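You operate a simulated robot arm through the tools that you are given. There is no shell and no other tool. Be economical: measure what you need, move in short steps, check, and stop when the job is done.

You run a simulated robot arm. Do the job below in one go: nothing can be reset, and whatever is moved stays where it is left.

TASK
Put one of the small jars from the top of the small steel table in the small grey tray.
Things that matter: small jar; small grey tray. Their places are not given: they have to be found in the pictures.

Only the result counts: the job must be done as asked and must still hold three seconds after the hand-in. Knocking over, shifting, dropping, spilling or breaking anything else fails it.

THE ROBOT
A 7-joint arm with a two-finger parallel gripper, fixed in place. Base frame: the origin is at the foot of the arm, x ahead of it, y to its left, z up; the work surface is at about z = 0. Readings come in m, rad, newtons and seconds.
With the tool pointing down near the work surface it reaches from about 0.24 to 0.62 m from the base axis. Its first joint turns from -1.152 to 1.152 rad. Payload 2.6 kg.
The tool frame sits at the grasp point between the pads (the TCP): z along the fingers, y along the line on which they close. The tips reach 0.03 m beyond it. Largest opening 0.094 m; finger width 0.028, thickness 0.01; the body of the gripper, 0.05 by 0.096 m, starts 0.055 m behind the TCP.
Orientation is that of the tool frame in the base frame, as [roll, pitch, yaw] about the fixed x, y, z axes, in that order (R = Rz(yaw) Ry(pitch) Rx(roll)). With the fingers straight down and closing along the base's y, the tool's x points along the base's -x, its y along +y and its z along -z.

THE INTERFACE
- The arm moves only by the tool servo_tool. Its argument "rows" is a list of rows, each a list of 7 numbers: the finger opening in m, from 0 to 0.094, then the shift along the tool's x, y, z in units of 40 mm (1.0 is 40 mm), then the turn, a rotation vector about the tool's x, y, z in units of 6 degrees (1.0 is 6 degrees). In form: [[grip, dx, dy, dz, wx, wy, wz], ...]. A call has 1 to 20 rows; each row shifts and turns the commanded pose from where the row before left it, along the tool's axes as they then stand. A call with a number of a shift or a turn outside -1 to 1 is refused whole. Each row takes 0.2 s and may step no farther than 0.05 m and 0.15 rad from the row before; otherwise, or with a gripper value out of range, the whole call is refused. A pose out of reach is approached as far as the arm can. The call stops where the force on the tool passes 40 N (or 10 N more than at its start, if that is more) or the arm is blocked; 0.2 s more then pass. The fingers move at their own pace (about 0.072 m/s each) and stop on an object; they squeeze with about 41 N. The grip force told is the motor's: it shows also when the fingers shut on nothing. Time passes only in rows, and 0.2 s behind the last, so rows that do not move let the fingers close. It gives the time, the measured TCP pose, the force on the tool (base axes), the opening and the grip force at its end, in the units of the frame above (readings bear some noise).
- Cameras (640 x 400 px; columns grow to the right, rows downward): "scene" is fixed at [0.0421, 0.4511, 0.5568]; the picture's right is [-0.67, -0.75, 0.00], its down [-0.51, 0.46, -0.73] and it looks along [0.54, -0.48, -0.69] (base axes); focal length 288 px, centre (320, 200). "wrist" rides on the gripper at [-0.037, 0, -0.058] in the tool frame; the picture's right is [0.00, -1.00, 0.00], its down [0.97, 0.00, -0.24] and it looks along [0.24, 0.00, 0.97] (tool axes); focal length 218 px, centre (320, 200).
- get_image(camera): a new picture of that camera. No time passes.
- probe_pixels(camera, pixels): for up to 12 pixels [column, row] of the newest picture of that camera ("zoom" is the newest enlarged one), the place [x, y, z] in the base frame of the surface seen there, good to about 0.002 m, but the place of the scene camera against the robot may be out by one fixed shift of up to 0.012 m in any direction. No time passes.
- zoom(camera, box): a new picture of the part [left, top, right, bottom] of that camera's present view, enlarged. No time passes.
- sign_off(): hands the job in; it is judged then, once.

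Keep the steps short. Do not move on a guess: measure, check each grasp and each placing, and mend mistakes. In all there are 60 turns and 20 pictures (those below and enlarged ones count). Leave the gripper open and the arm clear of the work at the hand-in unless told otherwise, and finish with a single line.

The tools are called after "Emit:" as a command line: name --pt "numbers of a row" for each row, then --argument value for the rest, lists and objects as JSON in quotes. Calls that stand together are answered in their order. servo_tool: Moves the arm, as the interface text tells. Its arguments: {"type":"object","properties":{"rows":{"type":"array"}},"required":["rows"]} The other tools are called the same way: get_image (camera) takes a picture; probe_pixels (camera, pixels) gives the place of the surface under pixels of a picture; zoom (camera, box) takes an enlarged picture of a part of a camera's view; sign_off () hands the job in.

At the start:

```text
time_s: 0.0
position: [0.3602, -0.062, 0.281]
tcp_rot: [3.14, -0.001, -3.141]
wrist_force: [-0.1, 0.2, -0.4]
opening: 0.0939
gripper_force: 0.1
```

scene: 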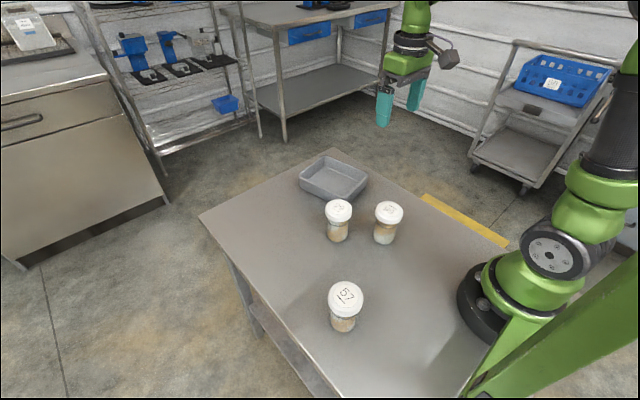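
wrist: 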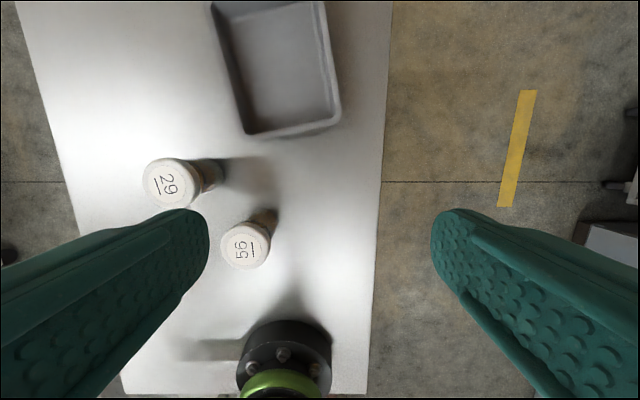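

I see three jars: lids at (338,210), (389,211) and (345,298) in the scene picture. The grey tray is at (333,178). First I measure lids, jar sides, tray and table.

Emit:
probe_pixels --camera "wrist" --pixels '[[165, 184], [242, 246], [283, 75], [247, 133], [338, 122], [320, 5], [214, 5], [330, 250], [120, 120], [228, 250], [330, 60], [270, 235]]'

Emit:
probe_pixels --camera "scene" --pixels '[[338, 210], [389, 211], [345, 298], [333, 180], [338, 232], [385, 234], [343, 322], [300, 178], [326, 157], [367, 180], [343, 200], [280, 240]]'

Emit:
zoom --camera "scene" --box '[270, 140, 430, 340]'

```text
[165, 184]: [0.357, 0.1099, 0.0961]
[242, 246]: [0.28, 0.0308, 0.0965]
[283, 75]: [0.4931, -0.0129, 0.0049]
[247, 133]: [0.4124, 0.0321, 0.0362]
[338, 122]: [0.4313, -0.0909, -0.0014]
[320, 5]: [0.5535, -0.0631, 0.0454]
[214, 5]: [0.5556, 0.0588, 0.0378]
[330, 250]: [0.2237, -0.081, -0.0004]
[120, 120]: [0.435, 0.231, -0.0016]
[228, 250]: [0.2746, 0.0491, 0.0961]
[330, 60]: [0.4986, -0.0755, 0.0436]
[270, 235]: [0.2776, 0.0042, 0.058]
```

```text
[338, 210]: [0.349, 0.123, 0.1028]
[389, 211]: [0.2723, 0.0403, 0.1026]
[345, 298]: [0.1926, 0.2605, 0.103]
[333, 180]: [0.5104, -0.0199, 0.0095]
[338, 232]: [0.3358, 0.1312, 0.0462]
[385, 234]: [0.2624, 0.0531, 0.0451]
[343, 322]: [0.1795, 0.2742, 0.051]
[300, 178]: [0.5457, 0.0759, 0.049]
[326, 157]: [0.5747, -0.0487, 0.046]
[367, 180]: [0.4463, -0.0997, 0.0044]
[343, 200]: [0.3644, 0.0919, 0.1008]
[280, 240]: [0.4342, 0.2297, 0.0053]
```

```text
2.00 times, centred on (350, 240) of scene
```

zoom: 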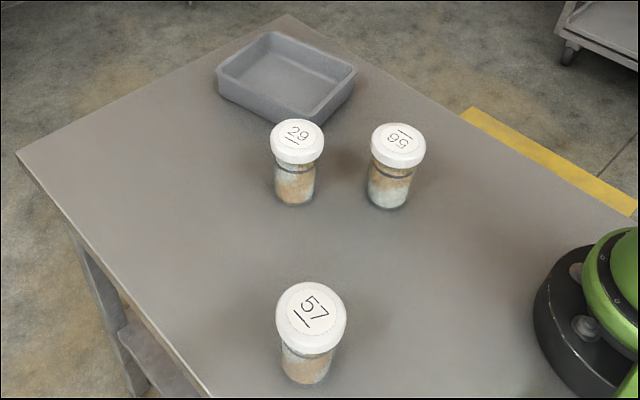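

The wrist camera gives jar "29" a lid top near (0.357, 0.110, 0.096), with the table at z≈0. Jar 29 has free room around it, so I pick that one. I move sideways above it at safe height, then look.

Emit:
servo_tool --pt "0.094 0 0.87 0 0 0 0" --pt "0.094 0 0.87 0 0 0 0" --pt "0.094 0 0.87 0 0 0 0" --pt "0.094 0 0.87 0 0 0 0" --pt "0.094 0 0.87 0 0 0 0" --pt "0.094 0 0 0 0 0 0"

Emit:
get_image --camera "wrist"

```text
time_s: 1.4
position: [0.3614, 0.109, 0.2826]
tcp_rot: [3.141, 0.001, -3.142]
wrist_force: [0.5, 0.2, 0.1]
opening: 0.094
gripper_force: 0.0
```

```text
16 pictures are left
```

wrist: 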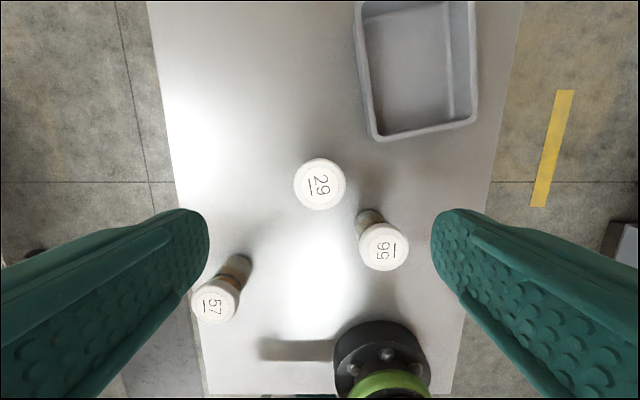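

Jar 29's lid spans about columns 293–347 and rows 158–210, centred near (320,184). I probe the lid edges and the tray rim.

Emit:
probe_pixels --camera "wrist" --pixels '[[320, 184], [297, 184], [343, 184], [320, 162], [320, 207], [377, 138], [474, 121], [472, 6], [360, 6], [410, 60], [440, 80], [390, 110]]'

```text
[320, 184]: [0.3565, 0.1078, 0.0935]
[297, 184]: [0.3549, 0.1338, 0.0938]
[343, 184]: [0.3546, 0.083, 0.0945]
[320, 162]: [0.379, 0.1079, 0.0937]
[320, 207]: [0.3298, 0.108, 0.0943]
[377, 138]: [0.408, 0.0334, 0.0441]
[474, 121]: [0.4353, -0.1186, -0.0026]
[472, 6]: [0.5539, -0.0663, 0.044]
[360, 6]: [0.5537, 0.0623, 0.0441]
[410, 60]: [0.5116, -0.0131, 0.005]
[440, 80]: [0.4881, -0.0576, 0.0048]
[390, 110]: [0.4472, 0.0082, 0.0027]
```

The lid centre is at (0.355, 0.108), the diameter about 0.052 and the top at 0.094. I shift 6 mm towards the base and come down to z≈0.055, slowing at the end. The fingers have about 20 mm of room on each side.

Emit:
servo_tool --pt "0.094 0.15 0 0.8 0 0 0" --pt "0.094 0 0 0.8 0 0 0" --pt "0.094 0 0 0.8 0 0 0" --pt "0.094 0 0 0.8 0 0 0" --pt "0.094 0 0 0.6 0 0 0" --pt "0.094 0 0 0.5 0 0 0" --pt "0.094 0 0 0.5 0 0 0" --pt "0.094 0 0 0.45 0 0 0" --pt "0.094 0 0 0.4 0 0 0" --pt "0.094 0 0 0 0 0 0"

Emit:
get_image --camera "scene"

```text
time_s: 3.6
position: [0.354, 0.1124, 0.0552]
tcp_rot: [3.14, 0.0, -3.141]
wrist_force: [-0.7, -0.5, -0.4]
opening: 0.0939
gripper_force: 0.1
```

```text
15 pictures are left
```

scene: 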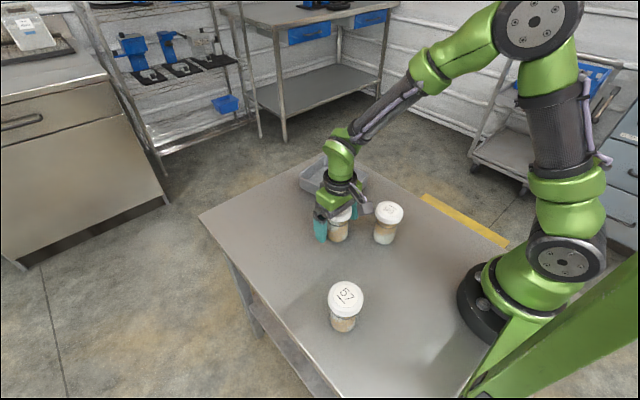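

The fingers straddle jar 29 and no force shows. TCP y is 0.112 against the jar's 0.108, so I shift −4 mm and then close.

Emit:
servo_tool --pt "0.094 0 -0.1 0 0 0 0" --pt "0.07 0 0 0 0 0 0" --pt "0.05 0 0 0 0 0 0" --pt "0.03 0 0 0 0 0 0" --pt "0.03 0 0 0 0 0 0" --pt "0.03 0 0 0 0 0 0"

```text
time_s: 5.0
position: [0.3541, 0.1077, 0.0563]
tcp_rot: [-3.141, 0.0, 3.141]
wrist_force: [-0.4, 1.8, 1.3]
opening: 0.0585
gripper_force: 41.3
```

The fingers stopped on the jar at 0.0585 with 41 N. I lift about 4 cm to check the hold.

Emit:
servo_tool --pt "0.03 0 0 -0.25 0 0 0" --pt "0.03 0 0 -0.35 0 0 0" --pt "0.03 0 0 -0.4 0 0 0" --pt "0.03 0 0 0 0 0 0"

Emit:
zoom --camera "scene" --box '[270, 140, 430, 240]'

```text
time_s: 6.0
position: [0.3552, 0.1085, 0.0962]
tcp_rot: [-3.14, -0.001, -3.141]
wrist_force: [0.5, 0.2, -1.4]
opening: 0.0587
gripper_force: 41.1
```

```text
4.00 times, centred on (350, 190) of scene
```

zoom: 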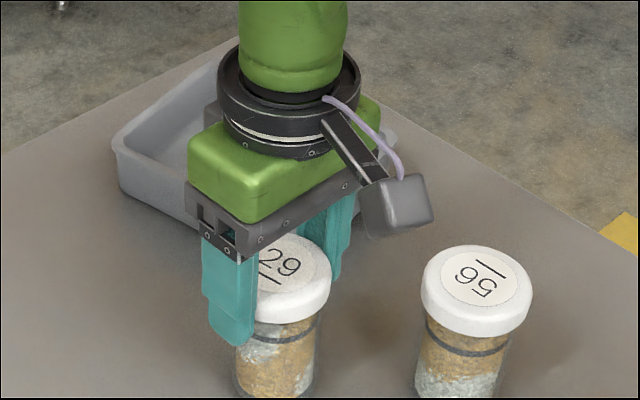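

In this view the lid of jar 29 hardly seems to have risen. I look at the whole jar before going on.

Emit:
zoom --camera "scene" --box '[290, 170, 418, 250]'

Emit:
get_image --camera "wrist"

```text
5.00 times, centred on (354, 210) of scene
```

zoom: 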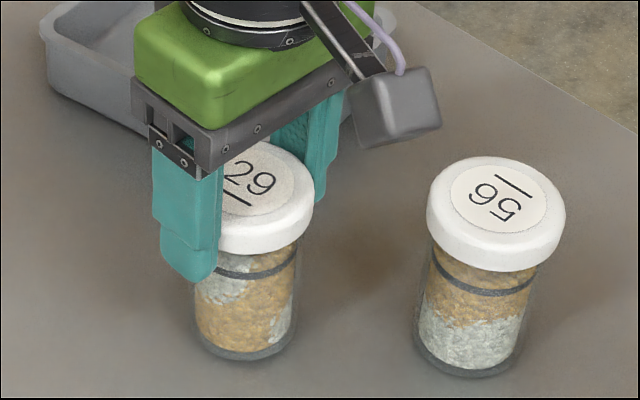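

```text
12 pictures are left
```

wrist: 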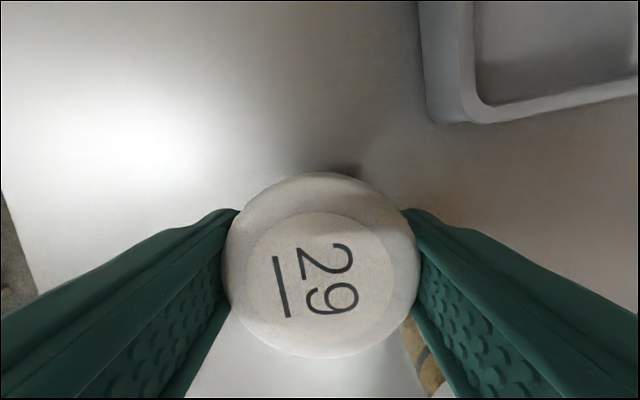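

The fingers look to be at the lid only. I probe lid top, bottom edge of the jar and nearby table to see whether it is lifted.

Emit:
probe_pixels --camera "zoom" --pixels '[[250, 190], [245, 300], [240, 348], [495, 205], [470, 310], [465, 365], [240, 385], [190, 250], [300, 250]]'

Emit:
probe_pixels --camera "wrist" --pixels '[[320, 270], [320, 190], [320, 345], [240, 260], [405, 260]]'

```text
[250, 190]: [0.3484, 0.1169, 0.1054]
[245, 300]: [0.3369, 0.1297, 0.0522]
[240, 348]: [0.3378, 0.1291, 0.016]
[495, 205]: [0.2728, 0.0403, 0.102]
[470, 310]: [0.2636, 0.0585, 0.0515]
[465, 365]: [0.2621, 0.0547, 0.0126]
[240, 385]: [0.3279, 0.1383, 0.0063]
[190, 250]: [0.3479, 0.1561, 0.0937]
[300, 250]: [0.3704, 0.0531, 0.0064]
```

```text
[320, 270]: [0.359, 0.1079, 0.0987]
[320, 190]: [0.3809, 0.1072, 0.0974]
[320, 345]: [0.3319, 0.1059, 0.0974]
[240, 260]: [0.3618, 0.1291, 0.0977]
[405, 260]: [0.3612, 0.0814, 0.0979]
```

The jar was barely raised (about 3–4 mm): the fingers slid up its lid, and the lid is the widest part at about 0.058. I will set it back: lower 5 mm, open gently, then put the TCP at lid height (z≈0.082) so the pads grip the lid squarely.

Emit:
servo_tool --pt "0.03 0 0 0.06 0 0 0" --pt "0.03 0 0 0.06 0 0 0" --pt "0.03 0 0 0 0 0 0"

```text
time_s: 6.8
position: [0.3566, 0.1064, 0.0928]
tcp_rot: [3.141, 0.004, 3.14]
wrist_force: [-10.3, -9.5, 38.0]
opening: 0.0587
gripper_force: 41.0
```

Pressing down gave 38 N, so the jar stands on the table and the grip there is firm. I open slowly to relieve the force, then lower to z≈0.082 with the fingers open.

Emit:
servo_tool --pt "0.03 0 0 -0.08 0 0 0" --pt "0.066 0 0 0 0 0 0" --pt "0.08 0 0 0 0 0 0" --pt "0.08 0 0 0 0 0 0"

Emit:
get_image --camera "wrist"

```text
time_s: 7.8
position: [0.3546, 0.1078, 0.0945]
tcp_rot: [-3.142, -0.001, -3.14]
wrist_force: [0.0, -0.9, 0.0]
opening: 0.0799
gripper_force: 0.1
```

```text
11 pictures are left
```

wrist: 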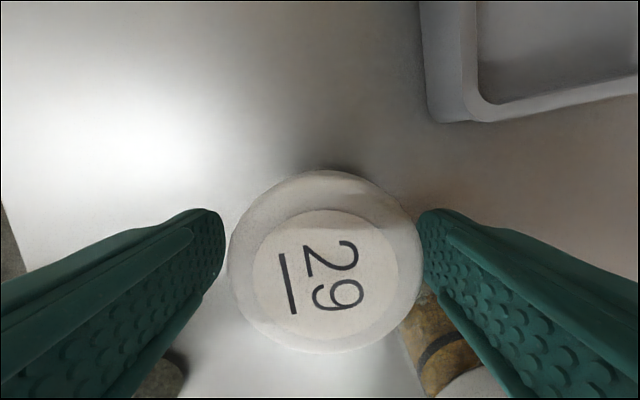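

The jar stands upright and free. I probe its lid again to centre on it.

Emit:
probe_pixels --camera "wrist" --pixels '[[326, 265], [326, 180], [326, 348], [235, 265], [415, 265]]'

```text
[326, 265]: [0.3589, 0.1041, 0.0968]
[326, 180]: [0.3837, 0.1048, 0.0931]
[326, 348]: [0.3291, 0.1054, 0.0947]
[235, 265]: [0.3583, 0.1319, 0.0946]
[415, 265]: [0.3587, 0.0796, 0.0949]
```

The lid centre is now (0.356, 0.105) and its top at 0.095. I centre there, lower to z≈0.080, and close.

Emit:
servo_tool --pt "0.08 -0.05 -0.07 0 0 0 0" --pt "0.08 0 0 0.18 0 0 0" --pt "0.08 0 0 0.18 0 0 0" --pt "0.08 0 0 0 0 0 0" --pt "0.06 0 0 0 0 0 0" --pt "0.03 0 0 0 0 0 0" --pt "0.03 0 0 0 0 0 0" --pt "0.03 0 0 0 0 0 0"

```text
time_s: 9.6
position: [0.3569, 0.105, 0.081]
tcp_rot: [3.141, 0.002, -3.14]
wrist_force: [0.7, -0.2, -0.5]
opening: 0.0589
gripper_force: 41.1
```

Gripped on the lid, 0.0589 wide at 41 N. I lift a slow 3 cm and check.

Emit:
servo_tool --pt "0.03 0 0 -0.1 0 0 0" --pt "0.03 0 0 -0.2 0 0 0" --pt "0.03 0 0 -0.2 0 0 0" --pt "0.03 0 0 -0.25 0 0 0" --pt "0.03 0 0 0 0 0 0"

Emit:
zoom --camera "scene" --box '[290, 170, 418, 250]'

```text
time_s: 10.8
position: [0.3564, 0.1044, 0.1092]
tcp_rot: [3.141, 0.0, -3.141]
wrist_force: [-0.1, 0.1, -3.0]
opening: 0.0588
gripper_force: 40.9
```

```text
5.00 times, centred on (354, 210) of scene
```

zoom: 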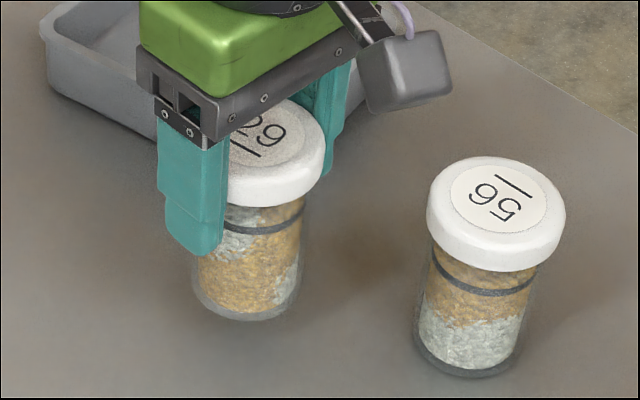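

The jar is clearly off the table now and its weight reads about 3 N. I lift 6 cm more so the jar bottom clears the tray rim (0.045), then look from above.

Emit:
servo_tool --pt "0.03 0 0 -0.25 0 0 0" --pt "0.03 0 0 -0.4 0 0 0" --pt "0.03 0 0 -0.45 0 0 0" --pt "0.03 0 0 -0.4 0 0 0" --pt "0.03 0 0 0 0 0 0" --pt "0.03 0 0 0 0 0 0"

Emit:
get_image --camera "wrist"

Emit:
get_image --camera "scene"

```text
time_s: 12.2
position: [0.3565, 0.1031, 0.1715]
tcp_rot: [3.142, 0.002, -3.142]
wrist_force: [-0.7, 0.0, -2.3]
opening: 0.0587
gripper_force: 40.9
```

```text
9 pictures are left
```

wrist: 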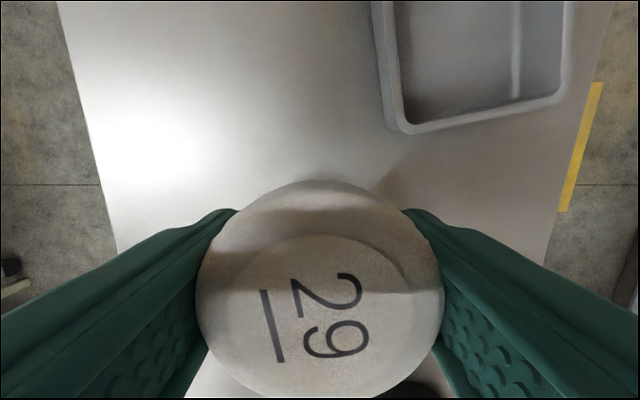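

```text
8 pictures are left
```

scene: 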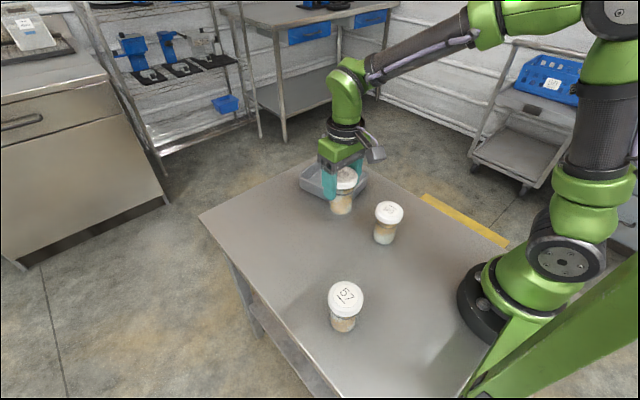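

The jar is held well above the table. I probe the lid top, its tilt and the tray rim and floor, so I know how far below the TCP the jar bottom hangs.

Emit:
probe_pixels --camera "wrist" --pixels '[[320, 320], [320, 215], [320, 390], [215, 300], [425, 300], [407, 129], [560, 97], [568, 5], [382, 30], [420, 90], [490, 60], [545, 80]]'

Emit:
probe_pixels --camera "scene" --pixels '[[301, 175], [326, 158], [366, 178], [280, 240], [341, 212], [346, 176]]'

```text
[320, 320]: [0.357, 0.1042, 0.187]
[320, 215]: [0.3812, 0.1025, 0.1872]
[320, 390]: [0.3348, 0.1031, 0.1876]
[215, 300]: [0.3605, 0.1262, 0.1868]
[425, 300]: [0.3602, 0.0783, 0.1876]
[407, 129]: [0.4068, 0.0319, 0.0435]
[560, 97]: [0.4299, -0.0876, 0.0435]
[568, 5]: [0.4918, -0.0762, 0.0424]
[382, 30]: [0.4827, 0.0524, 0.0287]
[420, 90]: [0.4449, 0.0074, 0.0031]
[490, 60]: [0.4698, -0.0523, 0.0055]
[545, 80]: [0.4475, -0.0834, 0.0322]
```

```text
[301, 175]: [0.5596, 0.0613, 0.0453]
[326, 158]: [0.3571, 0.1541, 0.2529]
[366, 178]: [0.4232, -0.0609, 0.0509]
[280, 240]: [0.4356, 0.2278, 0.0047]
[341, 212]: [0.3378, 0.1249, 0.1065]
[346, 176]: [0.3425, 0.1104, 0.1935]
```

The jar is level with its bottom about 0.079 below the TCP. The tray rim corners (0.407, 0.032) and (0.430, −0.088) and a length of about 0.155 put its centre near (0.494, −0.013). I carry the jar there at this height.

Emit:
servo_tool --pt "0.03 -0.3 -0.25 0 0 0 0" --pt "0.03 -0.5 -0.43 0 0 0 0" --pt "0.03 -0.5 -0.43 0 0 0 0" --pt "0.03 -0.5 -0.43 0 0 0 0" --pt "0.03 -0.5 -0.43 0 0 0 0" --pt "0.03 -0.5 -0.43 0 0 0 0" --pt "0.03 -0.4 -0.33 0 0 0 0" --pt "0.03 -0.2 -0.17 0 0 0 0" --pt "0.03 0 0 0 0 0 0" --pt "0.03 0 0 0 0 0 0"

Emit:
get_image --camera "wrist"

Emit:
zoom --camera "scene" --box '[254, 120, 414, 220]'

```text
time_s: 14.4
position: [0.4925, -0.0122, 0.1708]
tcp_rot: [3.14, -0.001, -3.141]
wrist_force: [-0.1, 0.1, -2.4]
opening: 0.0587
gripper_force: 40.9
```

```text
7 pictures are left
```

wrist: 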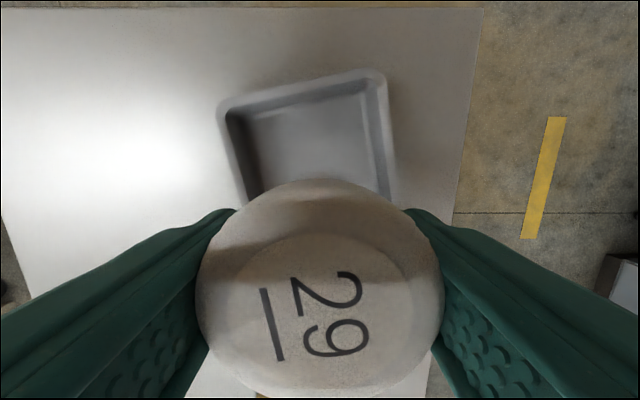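

```text
4.00 times, centred on (334, 170) of scene
```

zoom: 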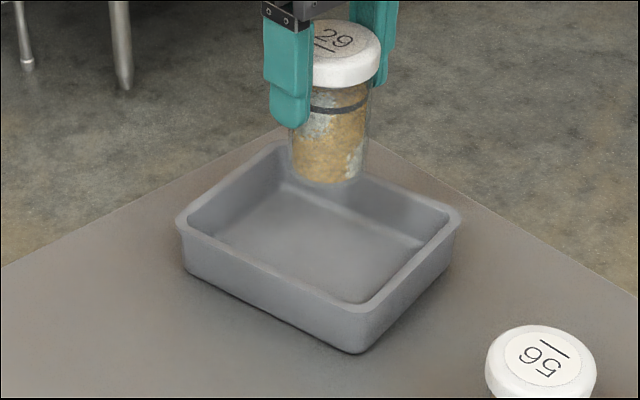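

The jar hangs above the tray. I probe the far rim corners at (220,105) and (380,75), with floor points, to confirm the centre.

Emit:
probe_pixels --camera "wrist" --pixels '[[224, 106], [378, 76], [388, 180], [240, 180], [310, 150], [270, 160], [350, 120], [320, 320]]'

```text
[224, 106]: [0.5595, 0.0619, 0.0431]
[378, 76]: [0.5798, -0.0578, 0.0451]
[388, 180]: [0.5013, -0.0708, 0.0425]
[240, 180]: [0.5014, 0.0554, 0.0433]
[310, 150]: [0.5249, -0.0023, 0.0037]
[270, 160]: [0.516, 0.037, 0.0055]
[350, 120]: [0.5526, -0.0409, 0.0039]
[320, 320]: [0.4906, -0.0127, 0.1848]
```

The four rim corners give a centre of (0.494, −0.013), right below the jar. I lower 8 cm, slowing down, to stop just above the floor (z≈0.005).

Emit:
servo_tool --pt "0.03 0 0 0.3 0 0 0" --pt "0.03 0 0 0.45 0 0 0" --pt "0.03 0 0 0.45 0 0 0" --pt "0.03 0 0 0.4 0 0 0" --pt "0.03 0 0 0.25 0 0 0" --pt "0.03 0 0 0.1 0 0 0" --pt "0.03 0 0 0 0 0 0"

```text
time_s: 16.0
position: [0.4919, -0.0112, 0.0918]
tcp_rot: [3.141, -0.001, -3.141]
wrist_force: [0.2, -0.1, -2.9]
opening: 0.0587
gripper_force: 41.1
```

The force is still just the jar's weight. I go down in 2 mm steps towards contact.

Emit:
servo_tool --pt "0.03 0 0 0.05 0 0 0" --pt "0.03 0 0 0.05 0 0 0" --pt "0.03 0 0 0 0 0 0"

```text
time_s: 16.8
position: [0.4926, -0.012, 0.0885]
tcp_rot: [-3.14, 0.0, 3.141]
wrist_force: [-0.4, 0.1, -1.4]
opening: 0.0585
gripper_force: 40.8
```

No contact yet. I go down a little more.

Emit:
servo_tool --pt "0.03 0 0 0.04 0 0 0" --pt "0.03 0 0 0 0 0 0"

```text
time_s: 17.4
position: [0.4927, -0.0115, 0.0867]
tcp_rot: [3.141, 0.0, -3.142]
wrist_force: [-0.9, 0.0, -0.7]
opening: 0.0584
gripper_force: 41.5
```

Emit:
servo_tool --pt "0.03 0 0 0.03 0 0 0" --pt "0.03 0 0 0 0 0 0"

```text
time_s: 18.0
position: [0.4925, -0.0108, 0.0856]
tcp_rot: [-3.141, 0.001, 3.14]
wrist_force: [-2.9, -0.1, 6.1]
opening: 0.0586
gripper_force: 41.0
```

Contact shows at +6 N, so the jar stands on the tray floor. The finger tips (z≈0.056) are above the rim (0.045). I ease up slightly and open gently.

Emit:
servo_tool --pt "0.03 0 0 -0.015 0 0 0" --pt "0.062 0 0 0 0 0 0" --pt "0.068 0 0 0 0 0 0" --pt "0.08 0 0 0 0 0 0" --pt "0.085 0 0 0 0 0 0" --pt "0.085 0 0 0 0 0 0"

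Emit:
get_image --camera "wrist"

```text
time_s: 19.4
position: [0.4931, -0.0107, 0.0851]
tcp_rot: [3.141, -0.001, 3.141]
wrist_force: [-0.3, -0.5, 0.1]
opening: 0.0847
gripper_force: 0.1
```

```text
5 pictures are left
```

wrist: 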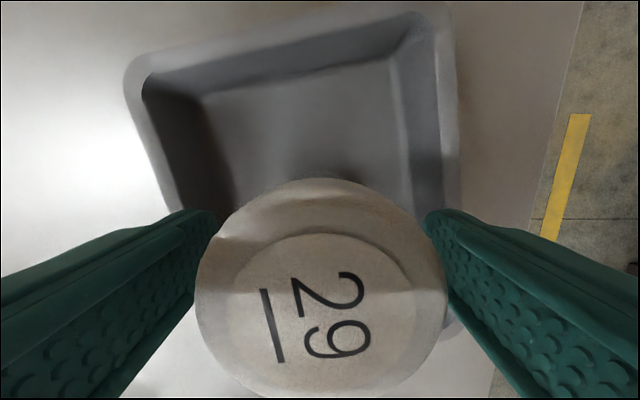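

The fingers are free of the lid and the jar stands level. I rise straight up about 16 cm and check.

Emit:
servo_tool --pt "0.085 0 0 -0.2 0 0 0" --pt "0.085 0 0 -0.4 0 0 0" --pt "0.085 0 0 -0.6 0 0 0" --pt "0.085 0 0 -0.8 0 0 0" --pt "0.094 0 0 -0.8 0 0 0" --pt "0.094 0 0 -0.8 0 0 0" --pt "0.094 0 0 -0.4 0 0 0" --pt "0.094 0 0 0 0 0 0"

Emit:
get_image --camera "scene"

Emit:
get_image --camera "wrist"

```text
time_s: 21.2
position: [0.4933, -0.0124, 0.2446]
tcp_rot: [-3.141, 0.002, 3.141]
wrist_force: [-0.8, 0.5, -0.6]
opening: 0.094
gripper_force: 0.0
```

```text
4 pictures are left
```

scene: 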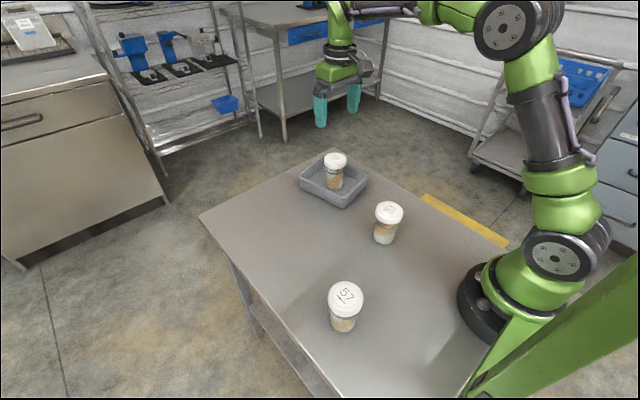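

```text
3 pictures are left
```

wrist: 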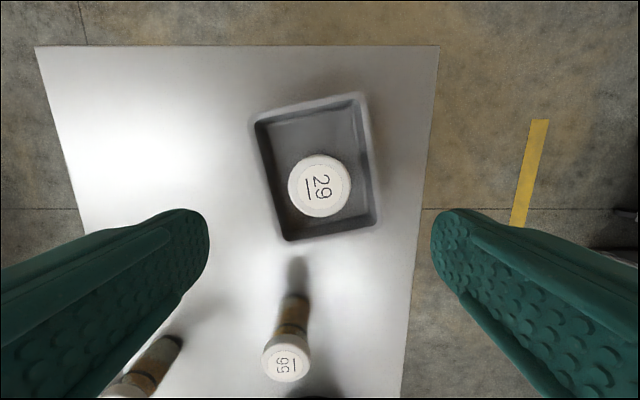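

Jar 29 stands upright in the tray, the tray and the other two jars are in their old places, and the open gripper is clear above. I hand in.

Emit:
sign_off

```text
The job is handed in.
```

Done: jar 29 stands upright in the small grey tray, the other two jars and the tray were not moved, and the gripper is open and clear.
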